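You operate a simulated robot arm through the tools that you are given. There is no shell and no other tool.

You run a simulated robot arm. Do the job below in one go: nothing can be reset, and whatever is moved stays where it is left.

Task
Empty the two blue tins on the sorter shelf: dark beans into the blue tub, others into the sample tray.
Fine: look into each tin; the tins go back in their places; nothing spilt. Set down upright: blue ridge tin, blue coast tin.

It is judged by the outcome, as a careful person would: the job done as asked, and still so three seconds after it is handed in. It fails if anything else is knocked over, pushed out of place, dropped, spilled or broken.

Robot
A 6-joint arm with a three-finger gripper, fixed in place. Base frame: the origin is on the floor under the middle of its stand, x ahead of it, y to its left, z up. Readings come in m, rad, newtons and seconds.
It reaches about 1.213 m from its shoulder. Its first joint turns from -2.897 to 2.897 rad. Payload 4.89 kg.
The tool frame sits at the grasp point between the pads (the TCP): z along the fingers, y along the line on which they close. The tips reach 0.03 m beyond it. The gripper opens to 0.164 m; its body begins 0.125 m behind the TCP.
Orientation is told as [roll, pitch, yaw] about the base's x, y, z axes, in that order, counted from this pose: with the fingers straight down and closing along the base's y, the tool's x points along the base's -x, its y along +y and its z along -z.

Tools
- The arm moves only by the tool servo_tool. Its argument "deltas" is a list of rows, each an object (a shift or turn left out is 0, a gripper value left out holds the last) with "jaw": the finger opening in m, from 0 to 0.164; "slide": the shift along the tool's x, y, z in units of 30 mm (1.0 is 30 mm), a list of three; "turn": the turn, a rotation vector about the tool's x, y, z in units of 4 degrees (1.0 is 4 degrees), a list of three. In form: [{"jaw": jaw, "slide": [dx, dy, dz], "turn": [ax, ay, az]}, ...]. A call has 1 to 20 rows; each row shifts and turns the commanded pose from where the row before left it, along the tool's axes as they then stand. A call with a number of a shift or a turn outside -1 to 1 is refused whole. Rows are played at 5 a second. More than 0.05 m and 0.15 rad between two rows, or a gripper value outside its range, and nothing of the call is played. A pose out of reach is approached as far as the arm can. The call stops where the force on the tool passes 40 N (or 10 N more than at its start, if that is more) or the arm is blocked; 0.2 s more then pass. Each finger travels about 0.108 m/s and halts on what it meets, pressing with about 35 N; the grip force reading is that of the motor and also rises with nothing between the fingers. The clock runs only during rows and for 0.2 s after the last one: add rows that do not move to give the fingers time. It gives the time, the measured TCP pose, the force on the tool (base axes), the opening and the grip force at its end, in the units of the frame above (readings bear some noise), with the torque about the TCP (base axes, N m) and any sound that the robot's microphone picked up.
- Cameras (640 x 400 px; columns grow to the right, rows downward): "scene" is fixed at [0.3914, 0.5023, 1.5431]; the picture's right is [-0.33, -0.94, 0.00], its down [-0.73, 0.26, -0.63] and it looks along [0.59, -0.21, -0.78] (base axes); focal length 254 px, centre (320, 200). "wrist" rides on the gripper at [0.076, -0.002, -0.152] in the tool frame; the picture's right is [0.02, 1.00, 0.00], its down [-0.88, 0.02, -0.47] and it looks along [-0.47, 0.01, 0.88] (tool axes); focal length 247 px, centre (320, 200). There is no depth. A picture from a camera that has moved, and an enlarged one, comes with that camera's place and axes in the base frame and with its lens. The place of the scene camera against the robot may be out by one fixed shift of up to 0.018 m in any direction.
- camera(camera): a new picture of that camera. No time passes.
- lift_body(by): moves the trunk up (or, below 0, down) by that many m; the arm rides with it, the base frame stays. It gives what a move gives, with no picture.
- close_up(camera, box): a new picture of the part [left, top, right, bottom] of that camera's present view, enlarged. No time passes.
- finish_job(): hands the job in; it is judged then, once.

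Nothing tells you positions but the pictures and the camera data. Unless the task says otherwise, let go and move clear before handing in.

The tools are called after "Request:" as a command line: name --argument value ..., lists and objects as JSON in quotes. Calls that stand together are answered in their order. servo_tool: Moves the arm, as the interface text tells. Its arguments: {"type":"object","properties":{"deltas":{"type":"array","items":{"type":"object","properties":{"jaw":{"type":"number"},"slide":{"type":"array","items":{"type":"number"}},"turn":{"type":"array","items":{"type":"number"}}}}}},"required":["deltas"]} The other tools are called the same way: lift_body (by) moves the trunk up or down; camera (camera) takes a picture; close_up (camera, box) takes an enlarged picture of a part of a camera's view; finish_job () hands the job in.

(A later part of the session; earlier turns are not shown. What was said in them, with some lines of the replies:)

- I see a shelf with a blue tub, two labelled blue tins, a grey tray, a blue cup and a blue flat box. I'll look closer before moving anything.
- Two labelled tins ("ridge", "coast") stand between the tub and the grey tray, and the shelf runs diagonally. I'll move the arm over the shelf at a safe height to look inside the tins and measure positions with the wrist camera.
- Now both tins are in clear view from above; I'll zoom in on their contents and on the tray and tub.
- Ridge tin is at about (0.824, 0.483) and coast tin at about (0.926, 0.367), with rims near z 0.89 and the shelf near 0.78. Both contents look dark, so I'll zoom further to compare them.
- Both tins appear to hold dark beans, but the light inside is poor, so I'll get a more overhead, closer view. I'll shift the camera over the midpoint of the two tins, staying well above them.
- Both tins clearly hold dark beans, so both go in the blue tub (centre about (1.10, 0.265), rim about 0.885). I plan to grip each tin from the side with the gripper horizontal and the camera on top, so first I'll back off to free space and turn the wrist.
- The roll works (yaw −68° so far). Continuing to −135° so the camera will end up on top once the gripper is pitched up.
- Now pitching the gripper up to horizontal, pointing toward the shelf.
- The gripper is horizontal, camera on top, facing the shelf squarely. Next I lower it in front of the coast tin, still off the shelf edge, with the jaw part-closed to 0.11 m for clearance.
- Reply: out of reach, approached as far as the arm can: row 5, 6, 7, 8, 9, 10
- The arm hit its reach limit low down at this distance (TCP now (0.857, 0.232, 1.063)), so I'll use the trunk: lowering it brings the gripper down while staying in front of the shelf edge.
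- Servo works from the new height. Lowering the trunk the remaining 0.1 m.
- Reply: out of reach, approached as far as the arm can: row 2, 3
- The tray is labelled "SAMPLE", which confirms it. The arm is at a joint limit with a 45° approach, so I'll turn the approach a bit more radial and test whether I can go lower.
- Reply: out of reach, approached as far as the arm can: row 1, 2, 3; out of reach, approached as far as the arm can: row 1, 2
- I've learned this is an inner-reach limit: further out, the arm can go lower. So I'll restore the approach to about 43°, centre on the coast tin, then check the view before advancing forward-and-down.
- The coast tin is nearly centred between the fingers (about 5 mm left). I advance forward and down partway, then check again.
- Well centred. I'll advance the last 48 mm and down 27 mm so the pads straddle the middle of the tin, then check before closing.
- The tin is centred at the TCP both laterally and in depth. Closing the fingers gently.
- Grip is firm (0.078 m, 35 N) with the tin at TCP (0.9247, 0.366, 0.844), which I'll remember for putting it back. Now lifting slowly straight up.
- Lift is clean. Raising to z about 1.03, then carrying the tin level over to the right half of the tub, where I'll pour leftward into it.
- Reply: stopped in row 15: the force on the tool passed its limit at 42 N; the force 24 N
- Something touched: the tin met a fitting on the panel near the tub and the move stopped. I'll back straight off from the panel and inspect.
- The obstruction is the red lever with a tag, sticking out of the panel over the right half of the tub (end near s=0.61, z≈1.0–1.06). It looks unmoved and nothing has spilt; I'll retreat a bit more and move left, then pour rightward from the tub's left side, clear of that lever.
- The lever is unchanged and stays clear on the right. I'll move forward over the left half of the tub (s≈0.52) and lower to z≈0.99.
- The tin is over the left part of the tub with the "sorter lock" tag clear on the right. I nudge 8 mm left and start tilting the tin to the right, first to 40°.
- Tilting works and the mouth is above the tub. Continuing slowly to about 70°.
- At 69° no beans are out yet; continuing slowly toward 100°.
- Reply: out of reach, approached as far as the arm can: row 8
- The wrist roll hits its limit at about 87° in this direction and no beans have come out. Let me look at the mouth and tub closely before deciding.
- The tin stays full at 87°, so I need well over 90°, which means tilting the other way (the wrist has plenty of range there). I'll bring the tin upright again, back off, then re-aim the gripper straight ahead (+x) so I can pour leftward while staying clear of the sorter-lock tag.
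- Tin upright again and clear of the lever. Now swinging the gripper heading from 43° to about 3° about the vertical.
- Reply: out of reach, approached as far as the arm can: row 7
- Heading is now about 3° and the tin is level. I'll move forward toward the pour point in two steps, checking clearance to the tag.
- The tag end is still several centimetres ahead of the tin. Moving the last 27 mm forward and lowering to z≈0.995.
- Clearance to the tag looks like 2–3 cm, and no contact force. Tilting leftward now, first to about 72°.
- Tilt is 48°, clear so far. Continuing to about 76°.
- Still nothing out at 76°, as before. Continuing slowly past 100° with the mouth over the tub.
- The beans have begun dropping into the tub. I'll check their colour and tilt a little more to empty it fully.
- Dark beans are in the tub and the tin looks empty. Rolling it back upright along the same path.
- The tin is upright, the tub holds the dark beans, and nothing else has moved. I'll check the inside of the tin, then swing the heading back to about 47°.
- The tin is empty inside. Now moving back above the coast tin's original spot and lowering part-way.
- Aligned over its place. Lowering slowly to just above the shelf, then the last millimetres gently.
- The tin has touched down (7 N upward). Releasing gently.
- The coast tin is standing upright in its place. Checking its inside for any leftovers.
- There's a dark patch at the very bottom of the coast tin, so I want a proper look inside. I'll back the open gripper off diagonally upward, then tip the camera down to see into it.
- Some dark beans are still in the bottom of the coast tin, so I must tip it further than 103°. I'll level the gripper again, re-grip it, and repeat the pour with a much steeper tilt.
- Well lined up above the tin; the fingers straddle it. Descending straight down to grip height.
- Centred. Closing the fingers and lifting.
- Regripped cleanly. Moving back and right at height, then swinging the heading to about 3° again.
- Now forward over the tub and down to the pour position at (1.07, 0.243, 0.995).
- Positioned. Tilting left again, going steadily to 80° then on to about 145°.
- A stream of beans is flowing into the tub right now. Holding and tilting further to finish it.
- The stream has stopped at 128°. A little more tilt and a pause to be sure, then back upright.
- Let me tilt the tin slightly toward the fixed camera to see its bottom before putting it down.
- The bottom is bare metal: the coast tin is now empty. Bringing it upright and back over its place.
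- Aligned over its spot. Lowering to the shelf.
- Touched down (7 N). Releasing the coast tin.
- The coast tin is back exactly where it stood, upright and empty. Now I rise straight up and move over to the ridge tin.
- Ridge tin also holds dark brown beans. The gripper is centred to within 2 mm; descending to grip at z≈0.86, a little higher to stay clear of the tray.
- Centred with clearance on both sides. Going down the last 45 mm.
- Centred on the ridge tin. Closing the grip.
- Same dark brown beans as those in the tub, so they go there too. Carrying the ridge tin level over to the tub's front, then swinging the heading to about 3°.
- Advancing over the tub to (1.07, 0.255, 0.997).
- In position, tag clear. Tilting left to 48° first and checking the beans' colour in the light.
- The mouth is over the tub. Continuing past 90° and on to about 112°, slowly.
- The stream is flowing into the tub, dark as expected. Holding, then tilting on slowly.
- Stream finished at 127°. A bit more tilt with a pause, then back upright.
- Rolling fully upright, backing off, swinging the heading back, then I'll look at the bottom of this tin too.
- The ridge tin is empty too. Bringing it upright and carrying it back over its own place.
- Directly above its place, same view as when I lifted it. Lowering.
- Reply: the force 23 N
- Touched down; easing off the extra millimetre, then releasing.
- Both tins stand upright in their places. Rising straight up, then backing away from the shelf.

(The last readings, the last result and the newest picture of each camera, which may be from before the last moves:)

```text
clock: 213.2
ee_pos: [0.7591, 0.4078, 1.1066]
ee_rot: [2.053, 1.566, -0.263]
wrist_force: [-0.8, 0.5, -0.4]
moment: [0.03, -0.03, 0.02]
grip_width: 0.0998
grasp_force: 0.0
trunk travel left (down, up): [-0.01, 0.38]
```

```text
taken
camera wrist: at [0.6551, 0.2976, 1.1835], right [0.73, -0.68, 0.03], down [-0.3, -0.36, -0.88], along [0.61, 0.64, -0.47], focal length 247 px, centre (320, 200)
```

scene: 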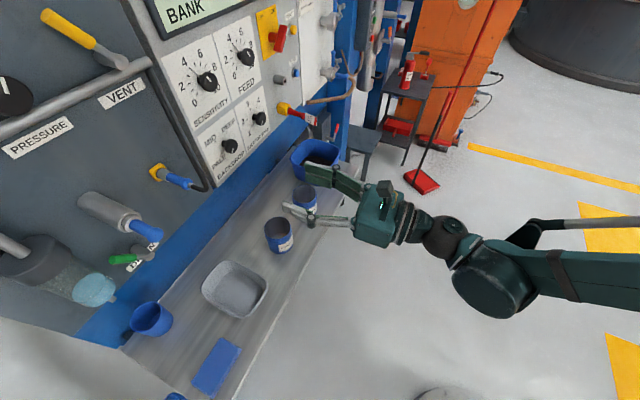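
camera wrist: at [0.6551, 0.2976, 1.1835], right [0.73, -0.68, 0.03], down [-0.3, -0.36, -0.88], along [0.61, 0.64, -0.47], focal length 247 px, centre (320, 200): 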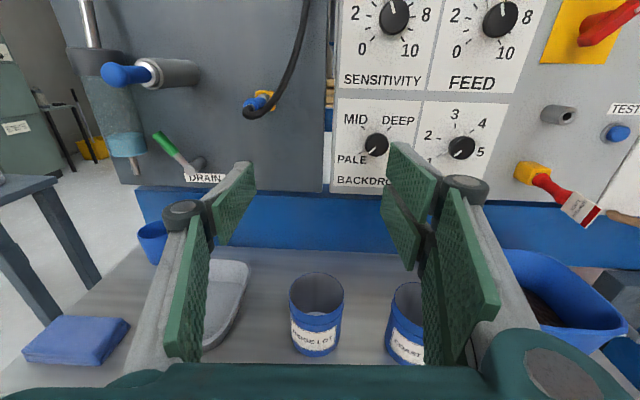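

Moving further clear, then checking the whole area for spills and the tins' positions.

Request:
servo_tool --deltas '[{"slide": [0.7, 0.7, -0.5]}, {"slide": [0.7, 0.7, -0.5]}, {"slide": [0.7, 0.7, -0.5]}, {"slide": [0.5, 0.7, -0.5]}, {"slide": [0.3, 0.7, -0.3]}, {"slide": [0.3, 0.7, 0]}, {"slide": [0.3, 0.7, 0]}, {}]'

Request:
camera --camera "scene"

Request:
close_up --camera "scene" --box '[255, 180, 325, 260]'

Request:
close_up --camera "scene" --box '[260, 100, 380, 220]'

Request:
camera --camera "wrist"

```text
clock: 215.0
ee_pos: [0.8196, 0.2572, 1.2138]
ee_rot: [2.062, 1.567, -0.258]
wrist_force: [-1.2, 0.8, 0.5]
moment: [-0.02, 0.02, -0.02]
grip_width: 0.0997
grasp_force: 0.0
trunk travel left (down, up): [-0.01, 0.38]
```

```text
taken
```

scene: 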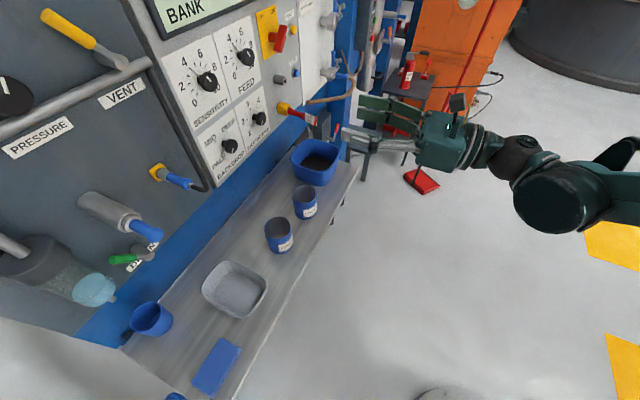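

```text
5.00 times, centred on (290, 220) of scene
camera zoom: at [0.3914, 0.5023, 1.5431], right [-0.33, -0.94, 0.0], down [-0.73, 0.26, -0.63], along [0.59, -0.21, -0.78], focal length 1268 px, centre (470, 100)
```

zoom: 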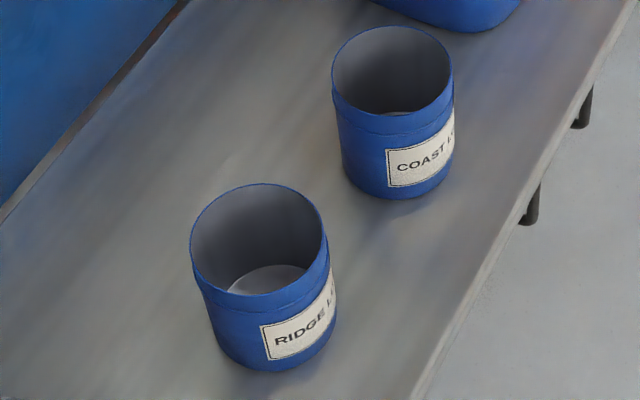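

```text
3.33 times, centred on (320, 160) of scene
camera zoom: at [0.3914, 0.5023, 1.5431], right [-0.33, -0.94, 0.0], down [-0.73, 0.26, -0.63], along [0.59, -0.21, -0.78], focal length 846 px, centre (320, 333)
```

zoom: 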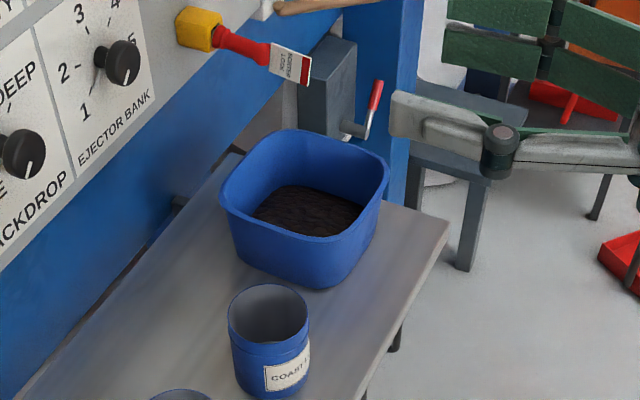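

```text
taken
camera wrist: at [0.7147, 0.1467, 1.2889], right [0.73, -0.68, 0.03], down [-0.3, -0.36, -0.88], along [0.61, 0.64, -0.47], focal length 247 px, centre (320, 200)
```

wrist: 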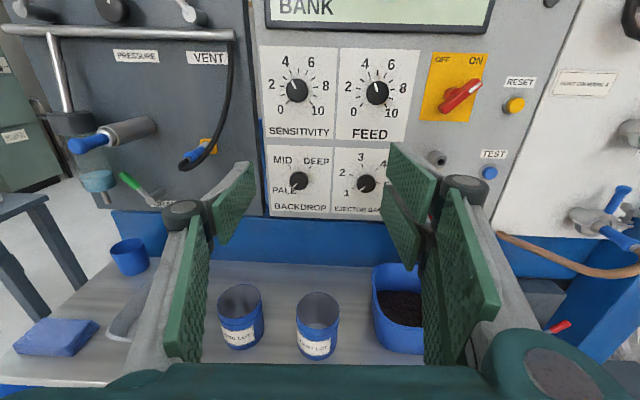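

Both tins stand upright and empty in their places. All the dark beans are in the blue tub, and I see no spill on the shelf or the floor. The tray, cup, sponge and sorter-lock lever look where they were, and the open gripper is clear, so I'm handing the job in.

Request:
finish_job

```text
The job is handed in.
```

I emptied both blue tins and put them back upright in their places. Both held dark beans, so everything went into the blue tub and nothing into the sample tray. I handed the job in and haven't seen the verdict.

- **Tins:** I checked inside each tin after pouring and both are bare to the bottom. Each stands within about 2–3 mm of where it started. The coast tin's label is turned roughly 10–15° from its original facing.
- **Contact:** On the first carry, the coast tin bumped the red sorter-lock lever that sticks out over the tub, and the move stopped at its force limit. Nothing spilled, and the lever looks unmoved in later pictures. I poured from in front of it after that.
- **Second pour:** The first pour left some beans in the bottom of the coast tin, so I picked it up again and tilted it further to finish.
- **Spills:** I saw no beans on the shelf or the floor, and the other items look where they were.
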